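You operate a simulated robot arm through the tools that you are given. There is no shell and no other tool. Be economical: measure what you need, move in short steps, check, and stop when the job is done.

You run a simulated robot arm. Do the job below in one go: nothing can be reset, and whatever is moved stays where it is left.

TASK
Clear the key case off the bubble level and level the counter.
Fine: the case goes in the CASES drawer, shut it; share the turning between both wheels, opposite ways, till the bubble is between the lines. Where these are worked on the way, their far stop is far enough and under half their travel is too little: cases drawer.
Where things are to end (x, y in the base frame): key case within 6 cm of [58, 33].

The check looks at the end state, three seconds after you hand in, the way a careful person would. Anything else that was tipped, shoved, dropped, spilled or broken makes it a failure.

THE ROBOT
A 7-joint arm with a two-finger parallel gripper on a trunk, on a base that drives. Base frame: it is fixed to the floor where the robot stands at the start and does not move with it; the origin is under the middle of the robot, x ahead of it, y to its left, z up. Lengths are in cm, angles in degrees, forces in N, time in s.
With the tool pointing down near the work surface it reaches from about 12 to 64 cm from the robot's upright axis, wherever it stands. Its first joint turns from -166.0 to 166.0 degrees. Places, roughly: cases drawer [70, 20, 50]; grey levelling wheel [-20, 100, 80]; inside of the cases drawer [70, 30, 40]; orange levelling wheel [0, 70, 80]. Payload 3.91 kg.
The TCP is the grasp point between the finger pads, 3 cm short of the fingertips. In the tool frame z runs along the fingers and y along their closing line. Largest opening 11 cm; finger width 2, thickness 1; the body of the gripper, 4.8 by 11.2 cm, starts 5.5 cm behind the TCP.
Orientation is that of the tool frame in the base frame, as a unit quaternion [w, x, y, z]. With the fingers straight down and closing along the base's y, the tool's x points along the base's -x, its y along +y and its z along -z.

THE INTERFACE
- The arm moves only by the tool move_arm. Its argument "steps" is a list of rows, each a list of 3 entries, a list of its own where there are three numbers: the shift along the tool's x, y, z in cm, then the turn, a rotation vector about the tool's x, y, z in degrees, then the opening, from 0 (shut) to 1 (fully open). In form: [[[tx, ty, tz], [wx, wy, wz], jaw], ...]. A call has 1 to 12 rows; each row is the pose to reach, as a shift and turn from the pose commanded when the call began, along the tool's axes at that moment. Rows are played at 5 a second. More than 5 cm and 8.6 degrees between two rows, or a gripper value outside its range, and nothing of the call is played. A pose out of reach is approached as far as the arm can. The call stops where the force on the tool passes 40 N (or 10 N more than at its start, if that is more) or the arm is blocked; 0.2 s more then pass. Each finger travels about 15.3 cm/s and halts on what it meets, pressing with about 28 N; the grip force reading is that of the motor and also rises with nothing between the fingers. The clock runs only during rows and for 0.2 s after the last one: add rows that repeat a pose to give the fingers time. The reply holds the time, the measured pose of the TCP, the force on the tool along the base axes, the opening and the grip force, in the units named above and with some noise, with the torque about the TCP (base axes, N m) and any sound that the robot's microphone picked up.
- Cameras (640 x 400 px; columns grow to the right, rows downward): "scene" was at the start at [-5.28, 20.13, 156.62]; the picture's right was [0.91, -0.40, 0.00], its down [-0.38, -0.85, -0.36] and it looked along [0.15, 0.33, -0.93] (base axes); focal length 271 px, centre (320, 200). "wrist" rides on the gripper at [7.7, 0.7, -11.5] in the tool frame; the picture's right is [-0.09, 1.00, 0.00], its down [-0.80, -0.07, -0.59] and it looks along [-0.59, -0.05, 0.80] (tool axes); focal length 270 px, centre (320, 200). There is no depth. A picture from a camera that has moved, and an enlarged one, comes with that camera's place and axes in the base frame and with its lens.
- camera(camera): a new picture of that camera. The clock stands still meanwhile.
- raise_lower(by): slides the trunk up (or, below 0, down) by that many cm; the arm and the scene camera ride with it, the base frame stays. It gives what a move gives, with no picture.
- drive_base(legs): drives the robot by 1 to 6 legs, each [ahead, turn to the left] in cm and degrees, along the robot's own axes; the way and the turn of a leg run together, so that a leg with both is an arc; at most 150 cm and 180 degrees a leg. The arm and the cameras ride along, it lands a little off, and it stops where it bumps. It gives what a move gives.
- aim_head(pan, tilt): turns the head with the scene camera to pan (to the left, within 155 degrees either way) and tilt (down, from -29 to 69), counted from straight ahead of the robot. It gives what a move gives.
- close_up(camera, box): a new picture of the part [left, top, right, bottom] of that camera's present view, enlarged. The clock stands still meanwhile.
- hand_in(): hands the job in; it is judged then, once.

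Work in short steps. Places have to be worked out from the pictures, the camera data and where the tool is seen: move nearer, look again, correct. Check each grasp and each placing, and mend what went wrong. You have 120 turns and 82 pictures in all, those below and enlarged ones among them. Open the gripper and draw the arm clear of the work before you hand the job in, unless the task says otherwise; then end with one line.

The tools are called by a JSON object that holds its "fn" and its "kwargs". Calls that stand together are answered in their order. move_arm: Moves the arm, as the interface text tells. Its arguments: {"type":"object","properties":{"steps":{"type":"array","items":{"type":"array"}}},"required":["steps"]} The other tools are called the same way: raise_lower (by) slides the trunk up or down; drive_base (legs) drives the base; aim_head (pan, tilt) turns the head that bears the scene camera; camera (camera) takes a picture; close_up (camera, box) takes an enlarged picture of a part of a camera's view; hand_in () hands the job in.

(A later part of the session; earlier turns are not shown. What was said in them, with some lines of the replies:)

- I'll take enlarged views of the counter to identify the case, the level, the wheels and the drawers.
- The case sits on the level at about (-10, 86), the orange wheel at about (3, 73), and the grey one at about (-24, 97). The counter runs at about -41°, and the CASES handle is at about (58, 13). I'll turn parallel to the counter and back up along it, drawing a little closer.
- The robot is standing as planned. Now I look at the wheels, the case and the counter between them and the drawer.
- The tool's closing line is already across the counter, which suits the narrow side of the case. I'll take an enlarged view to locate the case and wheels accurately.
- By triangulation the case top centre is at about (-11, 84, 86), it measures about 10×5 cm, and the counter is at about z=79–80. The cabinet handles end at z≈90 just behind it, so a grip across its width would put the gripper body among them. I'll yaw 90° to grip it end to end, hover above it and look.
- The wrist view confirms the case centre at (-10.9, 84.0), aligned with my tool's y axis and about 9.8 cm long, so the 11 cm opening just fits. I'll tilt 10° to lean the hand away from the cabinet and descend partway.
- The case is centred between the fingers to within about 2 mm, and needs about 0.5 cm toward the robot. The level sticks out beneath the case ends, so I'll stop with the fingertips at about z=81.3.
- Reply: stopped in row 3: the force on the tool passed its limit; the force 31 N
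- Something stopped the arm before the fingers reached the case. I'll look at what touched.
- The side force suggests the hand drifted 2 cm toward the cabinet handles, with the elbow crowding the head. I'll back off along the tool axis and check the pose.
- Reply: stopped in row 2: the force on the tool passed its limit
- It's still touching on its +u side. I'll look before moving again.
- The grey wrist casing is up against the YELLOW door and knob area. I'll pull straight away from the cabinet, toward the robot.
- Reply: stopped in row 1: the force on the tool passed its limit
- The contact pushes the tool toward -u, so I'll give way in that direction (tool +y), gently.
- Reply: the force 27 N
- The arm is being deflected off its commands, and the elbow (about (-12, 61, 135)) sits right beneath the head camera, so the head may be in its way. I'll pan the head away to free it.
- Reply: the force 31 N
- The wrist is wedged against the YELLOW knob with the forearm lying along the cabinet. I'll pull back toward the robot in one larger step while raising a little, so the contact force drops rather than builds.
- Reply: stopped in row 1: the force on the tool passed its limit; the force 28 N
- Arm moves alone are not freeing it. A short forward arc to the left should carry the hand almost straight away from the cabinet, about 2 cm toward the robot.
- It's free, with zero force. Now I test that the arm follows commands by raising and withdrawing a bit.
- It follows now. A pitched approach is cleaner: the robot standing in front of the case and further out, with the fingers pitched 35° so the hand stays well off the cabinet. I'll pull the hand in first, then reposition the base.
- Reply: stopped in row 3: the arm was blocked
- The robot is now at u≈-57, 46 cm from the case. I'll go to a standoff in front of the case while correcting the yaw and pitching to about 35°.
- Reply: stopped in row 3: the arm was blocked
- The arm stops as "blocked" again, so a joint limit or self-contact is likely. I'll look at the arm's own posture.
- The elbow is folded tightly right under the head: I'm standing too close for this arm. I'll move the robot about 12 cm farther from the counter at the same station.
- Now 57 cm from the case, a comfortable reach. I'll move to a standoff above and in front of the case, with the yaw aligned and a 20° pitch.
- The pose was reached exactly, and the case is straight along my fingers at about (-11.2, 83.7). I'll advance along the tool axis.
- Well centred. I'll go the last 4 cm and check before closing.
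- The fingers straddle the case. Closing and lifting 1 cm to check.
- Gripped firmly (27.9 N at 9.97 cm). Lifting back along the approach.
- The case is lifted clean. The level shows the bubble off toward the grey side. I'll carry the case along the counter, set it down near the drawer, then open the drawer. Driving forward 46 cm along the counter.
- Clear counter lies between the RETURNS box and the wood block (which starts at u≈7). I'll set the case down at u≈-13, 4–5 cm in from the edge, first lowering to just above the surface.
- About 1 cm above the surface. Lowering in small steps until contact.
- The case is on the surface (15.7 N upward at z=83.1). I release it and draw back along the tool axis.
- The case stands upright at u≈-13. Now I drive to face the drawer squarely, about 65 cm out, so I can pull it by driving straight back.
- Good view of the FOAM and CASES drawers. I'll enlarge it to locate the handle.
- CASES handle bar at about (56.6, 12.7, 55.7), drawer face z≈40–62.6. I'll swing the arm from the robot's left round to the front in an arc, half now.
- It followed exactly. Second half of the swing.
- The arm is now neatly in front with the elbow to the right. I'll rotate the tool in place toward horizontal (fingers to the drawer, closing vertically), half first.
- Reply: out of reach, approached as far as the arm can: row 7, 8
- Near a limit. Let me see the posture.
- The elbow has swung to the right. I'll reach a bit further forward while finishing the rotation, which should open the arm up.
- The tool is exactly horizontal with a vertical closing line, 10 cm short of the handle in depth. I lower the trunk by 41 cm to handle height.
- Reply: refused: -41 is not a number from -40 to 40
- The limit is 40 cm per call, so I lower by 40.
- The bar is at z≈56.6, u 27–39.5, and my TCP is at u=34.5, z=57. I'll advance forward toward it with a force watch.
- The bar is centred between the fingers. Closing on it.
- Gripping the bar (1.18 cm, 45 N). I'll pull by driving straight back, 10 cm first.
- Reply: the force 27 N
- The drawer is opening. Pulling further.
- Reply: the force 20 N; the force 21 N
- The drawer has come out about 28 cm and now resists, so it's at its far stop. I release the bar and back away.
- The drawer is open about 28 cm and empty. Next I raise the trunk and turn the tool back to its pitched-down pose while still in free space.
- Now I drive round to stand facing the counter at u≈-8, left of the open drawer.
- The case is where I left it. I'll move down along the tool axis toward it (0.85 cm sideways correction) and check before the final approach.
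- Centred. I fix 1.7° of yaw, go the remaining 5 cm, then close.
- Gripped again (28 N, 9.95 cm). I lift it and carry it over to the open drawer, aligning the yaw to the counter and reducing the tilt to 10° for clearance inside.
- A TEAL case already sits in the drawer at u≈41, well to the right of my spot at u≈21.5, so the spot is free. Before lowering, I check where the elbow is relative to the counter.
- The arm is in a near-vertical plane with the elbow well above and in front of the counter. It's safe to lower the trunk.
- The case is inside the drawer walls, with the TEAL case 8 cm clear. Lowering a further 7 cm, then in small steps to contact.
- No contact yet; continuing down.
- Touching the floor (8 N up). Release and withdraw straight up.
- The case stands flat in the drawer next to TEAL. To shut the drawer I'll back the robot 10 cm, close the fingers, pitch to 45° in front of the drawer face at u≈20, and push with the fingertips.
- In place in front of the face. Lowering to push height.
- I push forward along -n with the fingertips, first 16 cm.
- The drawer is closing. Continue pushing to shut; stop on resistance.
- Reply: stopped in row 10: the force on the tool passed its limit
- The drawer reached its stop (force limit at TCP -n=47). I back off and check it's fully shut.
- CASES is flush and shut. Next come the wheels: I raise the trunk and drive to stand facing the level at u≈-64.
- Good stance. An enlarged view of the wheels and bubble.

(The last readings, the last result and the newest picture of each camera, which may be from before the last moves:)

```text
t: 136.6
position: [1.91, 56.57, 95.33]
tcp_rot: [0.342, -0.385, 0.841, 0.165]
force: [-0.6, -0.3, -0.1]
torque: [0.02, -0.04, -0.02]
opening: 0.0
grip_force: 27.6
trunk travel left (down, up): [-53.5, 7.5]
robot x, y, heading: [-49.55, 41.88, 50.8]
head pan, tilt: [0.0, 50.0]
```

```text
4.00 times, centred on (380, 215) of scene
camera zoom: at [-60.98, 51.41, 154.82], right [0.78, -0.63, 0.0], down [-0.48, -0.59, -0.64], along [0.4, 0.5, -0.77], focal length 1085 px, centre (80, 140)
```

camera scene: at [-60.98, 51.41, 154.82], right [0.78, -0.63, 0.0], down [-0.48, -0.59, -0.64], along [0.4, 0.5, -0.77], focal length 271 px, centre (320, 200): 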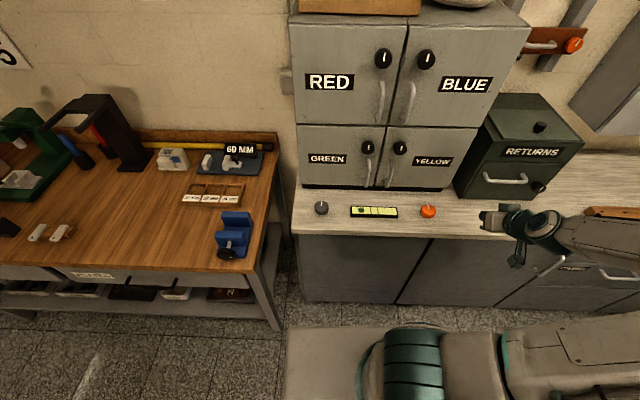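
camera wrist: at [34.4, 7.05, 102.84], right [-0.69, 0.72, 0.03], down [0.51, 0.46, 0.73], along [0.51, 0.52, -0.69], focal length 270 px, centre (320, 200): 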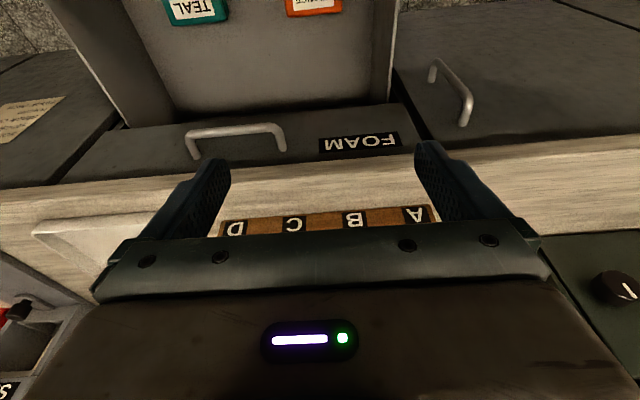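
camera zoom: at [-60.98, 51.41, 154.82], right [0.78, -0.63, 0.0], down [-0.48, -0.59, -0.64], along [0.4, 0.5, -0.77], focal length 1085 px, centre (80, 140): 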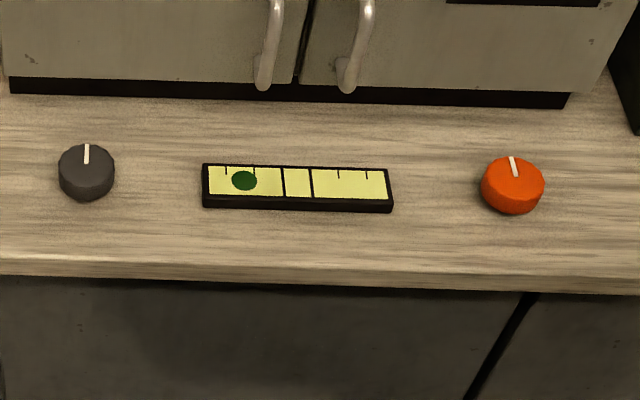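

The pointers are both at zero, with the bubble two marks toward grey. The orange wheel is at (3.05, 72.4) and grey at (-24.2, 96.4), tops at about 82. I bring the tool vertical above the orange wheel, jaws at 8 cm.

{"fn": "move_arm", "kwargs": {"steps": [[[-1.1, 1.6, 1.5], [0, 7.45, 0], 0.3], [[-2.2, 3.1, 3], [0, 14.9, 0], 0.73], [[-3.4, 4.7, 5], [0, 22.3, 0], 0.73], [[-4.5, 6.3, 7], [0, 29.8, 0], 0.73], [[-5.6, 7.8, 9.2], [0, 37.2, 0], 0.73], [[-6.7, 9.4, 11.4], [0, 44.7, 0], 0.73], [[-6.7, 9.4, 11.4], [0, 44.7, 0], 0.73]]}}

{"fn": "camera", "kwargs": {"camera": "wrist"}}

```text
t: 138.2
position: [3.16, 72.55, 92.01]
tcp_rot: [-0.003, -0.418, 0.908, 0.007]
force: [0.1, 0.3, -0.4]
torque: [-0.02, 0.01, 0.0]
opening: 8.02
grip_force: 0.0
trunk travel left (down, up): [-53.5, 7.5]
robot x, y, heading: [-49.75, 42.4, 51.0]
head pan, tilt: [0.0, 50.0]
```

```text
15 pictures are left
camera wrist: at [-2.2, 67.18, 103.51], right [-0.7, 0.71, 0.01], down [0.58, 0.56, 0.59], along [0.41, 0.42, -0.81], focal length 270 px, centre (320, 200)
```

wrist: 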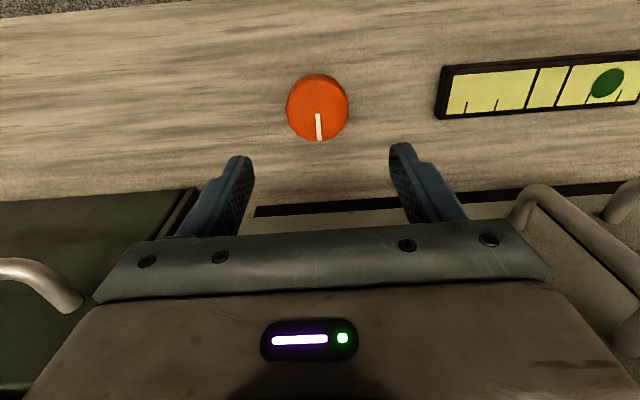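

The wheel is centred within a few mm. Descend to grip height, then close.

{"fn": "move_arm", "kwargs": {"steps": [[[0.3, -0.1, 3], [0, 0, 0], 0.73], [[0.5, -0.1, 6], [0, 0, 0], 0.73], [[0.5, -0.1, 8.8], [0, 0, 0], 0.73], [[0.5, -0.1, 8.8], [0, 0, 0], 0.73], [[0.5, -0.1, 8.8], [0, 0, 0], 0.5], [[0.5, -0.1, 8.8], [0, 0, 0], 0.35], [[0.5, -0.1, 8.8], [0, 0, 0], 0.35], [[0.5, -0.1, 8.8], [0, 0, 0], 0.35]]}}

```text
t: 139.9
position: [2.56, 71.95, 83.22]
tcp_rot: [-0.003, -0.419, 0.908, 0.007]
force: [2.0, -1.9, -6.3]
torque: [-0.44, -1.39, -0.01]
opening: 4.81
grip_force: 45.2
trunk travel left (down, up): [-53.5, 7.5]
robot x, y, heading: [-49.06, 42.16, 51.1]
head pan, tilt: [0.0, 50.0]
```

Gripped on the rim (4.8 cm). I turn 30° clockwise (seen from above) and look at the bubble.

{"fn": "move_arm", "kwargs": {"steps": [[[0, 0, 0], [0, 0, 7.5], 0.35], [[0, 0, 0], [0, 0, 15], 0.35], [[0, 0, 0], [0, 0, 22.5], 0.35], [[0, 0, 0], [0, 0, 30], 0.35], [[0, 0, 0], [0, 0, 30], 0.35]]}}

{"fn": "close_up", "kwargs": {"camera": "scene", "box": [300, 165, 460, 265]}}

```text
t: 141.2
position: [2.61, 71.89, 83.27]
tcp_rot: [-0.006, -0.169, 0.986, 0.005]
force: [-5.4, -4.6, 2.0]
torque: [-0.82, 0.17, -0.01]
opening: 4.78
grip_force: 45.1
trunk travel left (down, up): [-53.5, 7.5]
robot x, y, heading: [-49.75, 42.13, 50.7]
head pan, tilt: [0.0, 50.0]
```

```text
4.00 times, centred on (380, 215) of scene
camera zoom: at [-61.07, 51.37, 154.82], right [0.78, -0.63, 0.0], down [-0.48, -0.6, -0.64], along [0.4, 0.5, -0.77], focal length 1085 px, centre (80, 140)
```

zoom: 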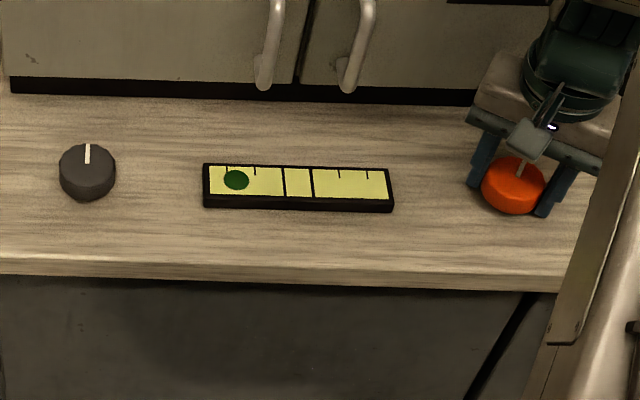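

The bubble went the wrong way, about 8 px per 30°, so I need about 100° anticlockwise on orange and 100° clockwise on grey. I'll turn orange back anticlockwise by 90° in this grip.

{"fn": "move_arm", "kwargs": {"steps": [[[0, 0, 0], [0, 0, -7.5], 0.35], [[0, 0, 0], [0, 0, -15], 0.35], [[0, 0, 0], [0, 0, -22.5], 0.35], [[0, 0, 0], [0, 0, -30], 0.35], [[0, 0, 0], [0, 0, -37.5], 0.35], [[0, 0, 0], [0, 0, -45], 0.35], [[0, 0, 0], [0, 0, -52.5], 0.35], [[0, 0, 0], [0, 0, -60], 0.35], [[0, 0, 0], [0, 0, -67.5], 0.35], [[0, 0, 0], [0, 0, -75], 0.35], [[0, 0, 0], [0, 0, -82.5], 0.35], [[0, 0, 0], [0, 0, -90], 0.35]]}}

{"fn": "close_up", "kwargs": {"camera": "scene", "box": [300, 165, 460, 265]}}

```text
t: 143.8
position: [2.51, 72.09, 83.45]
tcp_rot: [0.002, 0.818, -0.575, -0.008]
force: [-21.7, -11.8, -17.9]
torque: [-0.36, -0.69, -0.01]
opening: 4.79
grip_force: 45.0
trunk travel left (down, up): [-53.5, 7.5]
robot x, y, heading: [-49.7, 42.14, 51.0]
head pan, tilt: [0.0, 50.0]
```

```text
4.00 times, centred on (380, 215) of scene
camera zoom: at [-61.12, 51.39, 154.81], right [0.78, -0.63, 0.0], down [-0.48, -0.6, -0.64], along [0.41, 0.5, -0.77], focal length 1085 px, centre (80, 140)
```

zoom: 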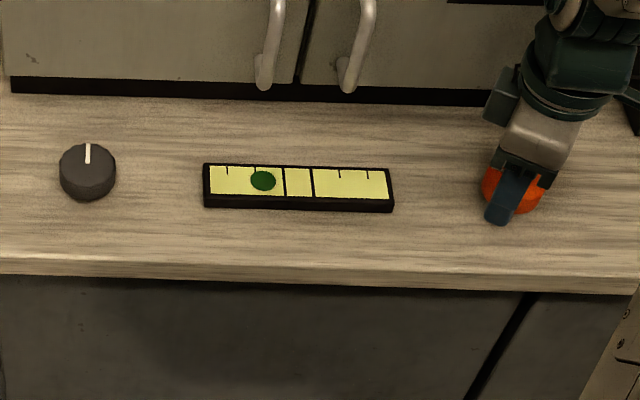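

Bubble now at 263 px (0.3 px per degree); the total needed is about 172°, so about 86° each. I turn orange another 26° anticlockwise, then release.

{"fn": "move_arm", "kwargs": {"steps": [[[0, 0, 0], [0, 0, -6.5], 0.35], [[0, 0, 0], [0, 0, -13], 0.35], [[0, 0, 0], [0, 0, -19.5], 0.35], [[0, 0, 0], [0, 0, -26], 0.35], [[0, 0, 0], [0, 0, -26], 0.35]]}}

```text
t: 144.9
position: [2.49, 71.91, 83.26]
tcp_rot: [0.0, 0.926, -0.377, -0.008]
force: [-26.3, -11.5, -11.7]
torque: [-0.07, -0.24, -0.03]
opening: 4.76
grip_force: 45.3
trunk travel left (down, up): [-53.5, 7.5]
robot x, y, heading: [-49.71, 42.28, 51.0]
head pan, tilt: [0.0, 50.0]
```

Orange is turned 86° net. Release, rise, and rotate the hand back partway.

{"fn": "move_arm", "kwargs": {"steps": [[[0, 0, 0], [0, 0, 0], 0.55], [[0, 0, 0], [0, 0, 0], 0.73], [[0, 0, 0], [0, 0, 0], 0.73], [[0, 0, -3], [0, 0, 0], 0.73], [[0, 0, -7], [0, 0, 0], 0.73], [[0, 0, -11], [0, 0, 0], 0.73], [[0, 0, -11], [0, 0, 8], 0.73], [[0, 0, -11], [0, 0, 16], 0.73], [[0, 0, -11], [0, 0, 24], 0.73], [[0, 0, -11], [0, 0, 32], 0.73], [[0, 0, -11], [0, 0, 40], 0.73], [[0, 0, -11], [0, 0, 48], 0.73]]}}

{"fn": "close_up", "kwargs": {"camera": "scene", "box": [300, 165, 460, 265]}}

```text
t: 147.6
position: [2.82, 71.98, 94.07]
tcp_rot: [-0.001, -0.691, 0.723, 0.008]
force: [-0.1, 0.6, 0.5]
torque: [0.01, 0.03, -0.02]
opening: 8.05
grip_force: 0.1
trunk travel left (down, up): [-53.5, 7.5]
robot x, y, heading: [-49.66, 41.69, 51.1]
head pan, tilt: [0.0, 50.0]
```

```text
4.00 times, centred on (380, 215) of scene
camera zoom: at [-61.01, 51.44, 154.82], right [0.78, -0.63, 0.0], down [-0.48, -0.6, -0.64], along [0.4, 0.5, -0.77], focal length 1085 px, centre (80, 140)
```

zoom: 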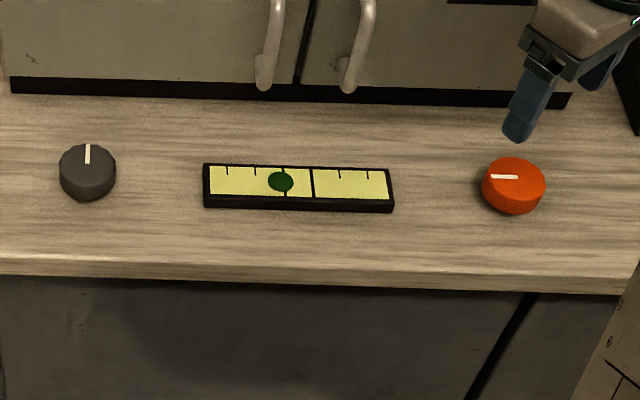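

The orange pointer turned about 90° and the bubble is at 280, with 18 px to go. I'll move over to the grey wheel, swinging out around the cabinet handles.

{"fn": "move_arm", "kwargs": {"steps": [[[3.1, 2.5, 0], [0, 0, 0], 0.73], [[6.2, 5.0, 0], [0, 0, 0], 0.73], [[3.3, 8.6, 0], [0, 0, 0], 0.73], [[0.5, 12.1, 0], [0, 0, 0], 0.73], [[-2.4, 15.7, 0], [0, 0, 0], 0.73], [[-5.3, 19.2, 0], [0, 0, 0], 0.73], [[-8.2, 22.8, 0], [0, 0, 0], 0.73], [[-11.1, 26.3, 0], [0, 0, 0], 0.73], [[-13.9, 29.9, 0], [0, 0, 0], 0.73], [[-16.8, 33.4, 0], [0, 0, 0], 0.73], [[-20, 30.8, 0], [0, 0, 0], 0.73], [[-23.2, 28.1, 0], [0, 0, 0], 0.73]]}}

{"fn": "camera", "kwargs": {"camera": "wrist"}}

```text
t: 150.2
position: [-24.58, 96.37, 94.7]
tcp_rot: [-0.002, -0.692, 0.722, 0.007]
force: [0.0, 0.1, 0.0]
torque: [-0.02, 0.04, -0.02]
opening: 8.04
grip_force: 0.0
trunk travel left (down, up): [-53.5, 7.5]
robot x, y, heading: [-49.31, 42.09, 50.8]
head pan, tilt: [0.0, 50.0]
```

```text
11 pictures are left
camera wrist: at [-25.42, 88.68, 106.27], right [-0.99, 0.13, 0.01], down [0.11, 0.79, 0.6], along [0.07, 0.6, -0.8], focal length 270 px, centre (320, 200)
```

wrist: 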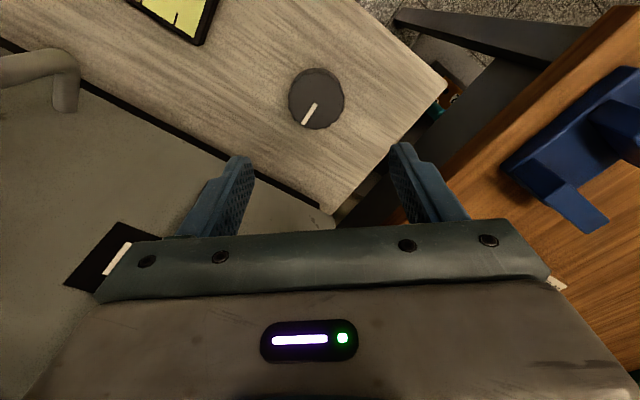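

Grey wheel at about (-24.4, 95.8). Descend and grip.

{"fn": "move_arm", "kwargs": {"steps": [[[0.3, -0.1, 3.5], [0, 0, 0], 0.73], [[0.55, -0.2, 7], [0, 0, 0], 0.73], [[0.55, -0.2, 11.3], [0, 0, 0], 0.73], [[0.55, -0.2, 11.3], [0, 0, 0], 0.73], [[0.55, -0.2, 11.3], [0, 0, 0], 0.5], [[0.55, -0.2, 11.3], [0, 0, 0], 0.35], [[0.55, -0.2, 11.3], [0, 0, 0], 0.35], [[0.55, -0.2, 11.3], [0, 0, 0], 0.35]]}}

{"fn": "close_up", "kwargs": {"camera": "scene", "box": [300, 165, 460, 265]}}

```text
t: 151.9
position: [-24.55, 96.06, 83.55]
tcp_rot: [-0.001, -0.692, 0.722, 0.008]
force: [-15.4, 3.8, -5.6]
torque: [0.42, -0.74, -0.05]
opening: 4.75
grip_force: 44.8
trunk travel left (down, up): [-53.5, 7.5]
robot x, y, heading: [-49.62, 41.83, 51.1]
head pan, tilt: [0.0, 50.0]
```

```text
4.00 times, centred on (380, 215) of scene
camera zoom: at [-61.24, 51.51, 154.79], right [0.78, -0.63, 0.0], down [-0.48, -0.6, -0.64], along [0.4, 0.5, -0.77], focal length 1085 px, centre (80, 140)
```

zoom: 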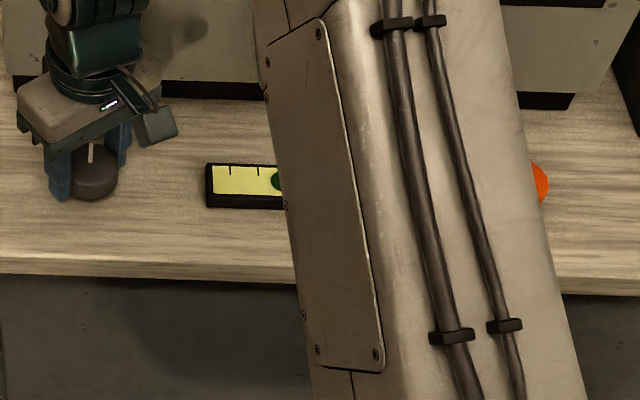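

The arm hides the bubble here. I turn grey 62° clockwise, then release and rise.

{"fn": "move_arm", "kwargs": {"steps": [[[0, 0, 0], [0, 0, 7.75], 0.35], [[0, 0, 0], [0, 0, 15.5], 0.35], [[0, 0, 0], [0, 0, 23.25], 0.35], [[0, 0, 0], [0, 0, 31], 0.35], [[0, 0, 0], [0, 0, 38.75], 0.35], [[0, 0, 0], [0, 0, 46.5], 0.35], [[0, 0, 0], [0, 0, 54.25], 0.35], [[0, 0, 0], [0, 0, 62], 0.35], [[0, 0, 0], [0, 0, 62], 0.35]]}}

{"fn": "move_arm", "kwargs": {"steps": [[[0, 0, 0], [0, 0, 0], 0.55], [[0, 0, 0], [0, 0, 0], 0.73], [[0, 0, 0], [0, 0, 0], 0.73], [[0, 0, -3], [0, 0, 0], 0.73], [[0, 0, -7], [0, 0, 0], 0.73], [[0, 0, -11], [0, 0, 0], 0.73], [[0, 0, -11], [0, 0, 0], 0.73]]}}

```text
t: 153.9
position: [-24.22, 95.91, 83.6]
tcp_rot: [-0.005, -0.219, 0.976, 0.004]
force: [-5.4, -6.7, -3.6]
torque: [-0.51, -1.07, 0.01]
opening: 4.78
grip_force: 45.1
trunk travel left (down, up): [-53.5, 7.5]
robot x, y, heading: [-49.65, 42.16, 50.8]
head pan, tilt: [0.0, 50.0]
```

```text
t: 155.6
position: [-24.42, 95.76, 94.12]
tcp_rot: [-0.005, -0.221, 0.975, 0.005]
force: [0.1, -0.3, 0.7]
torque: [0.0, -0.02, -0.08]
opening: 8.05
grip_force: 0.0
trunk travel left (down, up): [-53.5, 7.5]
robot x, y, heading: [-49.18, 41.58, 50.8]
head pan, tilt: [0.0, 50.0]
```

Swing back toward the orange wheel the same way round, restoring the yaw, then look at the level.

{"fn": "move_arm", "kwargs": {"steps": [[[3.7, -1.5, 0], [0, 0, -2], 0.73], [[7.4, -3.1, 0], [0, 0, -4], 0.73], [[5.6, -7.3, 0], [0, 0, -6], 0.73], [[3.8, -11.5, 0], [0, 0, -8], 0.73], [[2.1, -15.7, 0], [0, 0, -10], 0.73], [[0.3, -19.9, 0], [0, 0, -12], 0.73], [[-1.5, -24.2, 0], [0, 0, -14], 0.73], [[-3.3, -28.4, 0], [0, 0, -16], 0.73], [[-5, -32.6, 0], [0, 0, -18], 0.73], [[-6.8, -36.8, 0], [0, 0, -20], 0.73], [[-10.4, -35, 0], [0, 0, -22], 0.73], [[-14.05, -33.2, 0], [0, 0, -24], 0.73]]}}

{"fn": "close_up", "kwargs": {"camera": "scene", "box": [300, 165, 460, 265]}}

```text
t: 158.2
position: [2.65, 72.01, 93.69]
tcp_rot: [-0.004, -0.42, 0.908, 0.006]
force: [0.2, -1.0, 0.1]
torque: [-0.03, 0.03, -0.01]
opening: 8.0
grip_force: 0.1
trunk travel left (down, up): [-53.5, 7.5]
robot x, y, heading: [-49.21, 42.2, 51.0]
head pan, tilt: [0.0, 50.0]
```

```text
4.00 times, centred on (380, 215) of scene
camera zoom: at [-60.99, 51.51, 154.81], right [0.78, -0.63, 0.0], down [-0.48, -0.6, -0.64], along [0.4, 0.5, -0.77], focal length 1085 px, centre (80, 140)
```

zoom: 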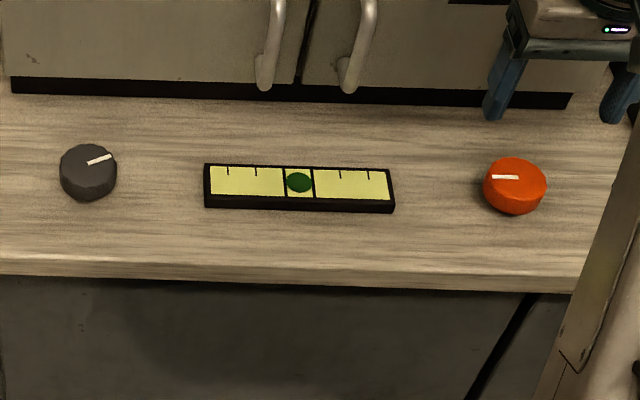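

The bubble sits between the lines, with orange about 86° anticlockwise and grey about 62° clockwise. I draw the arm clear, open the gripper, and verify closely.

{"fn": "move_arm", "kwargs": {"steps": [[[4, 0, -1], [0, 0, 0], 1], [[8, 0, -3], [0, 0, 0], 1], [[12, 0, -5], [0, 0, 0], 1], [[12, -4, -5], [0, 0, 0], 1], [[12, -8, -5], [0, 0, 0], 1], [[12, -12, -5], [0, 0, 0], 1], [[12, -12, -5], [0, 0, 0], 1]]}}

{"fn": "close_up", "kwargs": {"camera": "scene", "box": [344, 200, 408, 240]}}

{"fn": "camera", "kwargs": {"camera": "scene"}}

```text
t: 159.8
position: [4.43, 55.08, 98.76]
tcp_rot: [-0.003, -0.419, 0.908, 0.007]
force: [0.5, 0.0, -0.5]
torque: [0.02, 0.02, 0.02]
opening: 11.02
grip_force: 0.0
trunk travel left (down, up): [-53.5, 7.5]
robot x, y, heading: [-49.46, 42.56, 50.8]
head pan, tilt: [0.0, 50.0]
```

```text
10.00 times, centred on (376, 220) of scene
camera zoom: at [-61.01, 51.44, 154.82], right [0.78, -0.63, 0.0], down [-0.48, -0.6, -0.64], along [0.4, 0.5, -0.77], focal length 2714 px, centre (-240, 0)
```

zoom: 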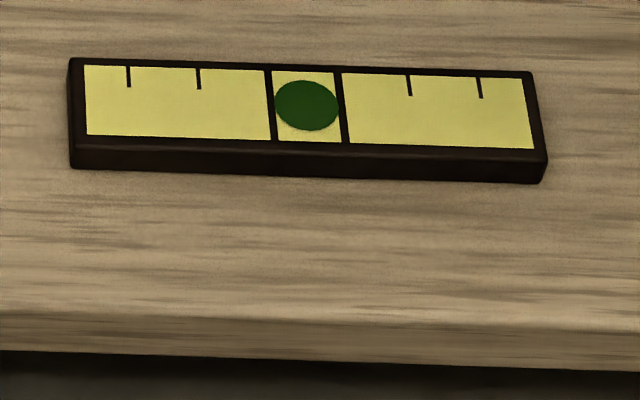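

```text
7 pictures are left
camera scene: at [-61.01, 51.44, 154.82], right [0.78, -0.63, 0.0], down [-0.48, -0.6, -0.64], along [0.4, 0.5, -0.77], focal length 271 px, centre (320, 200)
```

scene: 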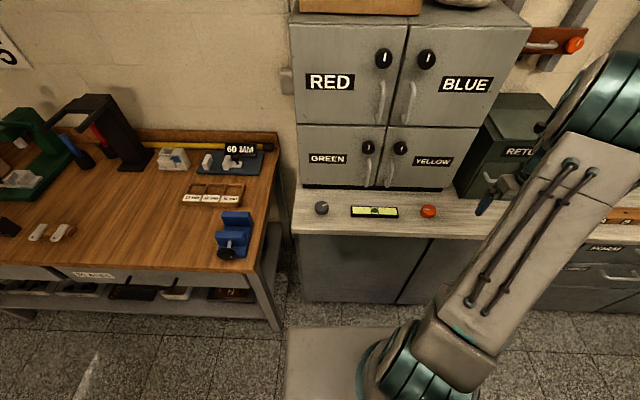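

The bubble is exactly between the lines. One last check of the cabinet knobs I brushed earlier.

{"fn": "close_up", "kwargs": {"camera": "scene", "box": [290, 115, 490, 240]}}

```text
3.20 times, centred on (390, 178) of scene
camera zoom: at [-61.01, 51.44, 154.82], right [0.78, -0.63, 0.0], down [-0.48, -0.6, -0.64], along [0.4, 0.5, -0.77], focal length 868 px, centre (96, 272)
```

zoom: 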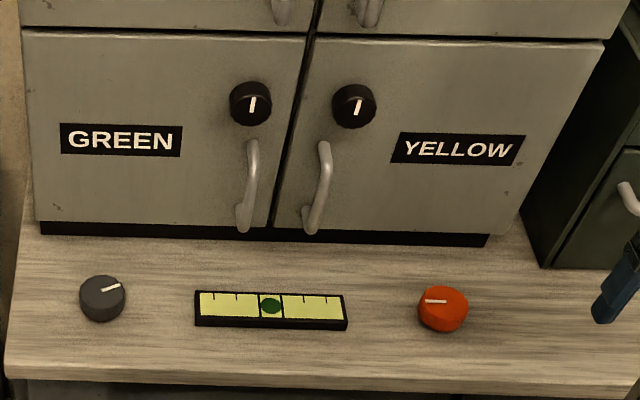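

The knobs are upright, the doors shut, and the bubble is between the lines. Arm clear and gripper open, so I hand in.

{"fn": "hand_in", "kwargs": {}}

```text
The job is handed in.
```

The job is handed in: the key case is in the shut CASES drawer, about 2.5 cm from its mark by my reckoning. The bubble sits between the lines after turning orange about 86° anticlockwise and grey about 62° clockwise. On an early try the arm bumped the GREEN/YELLOW cabinet; its knobs and doors looked undisturbed when I checked at the end.
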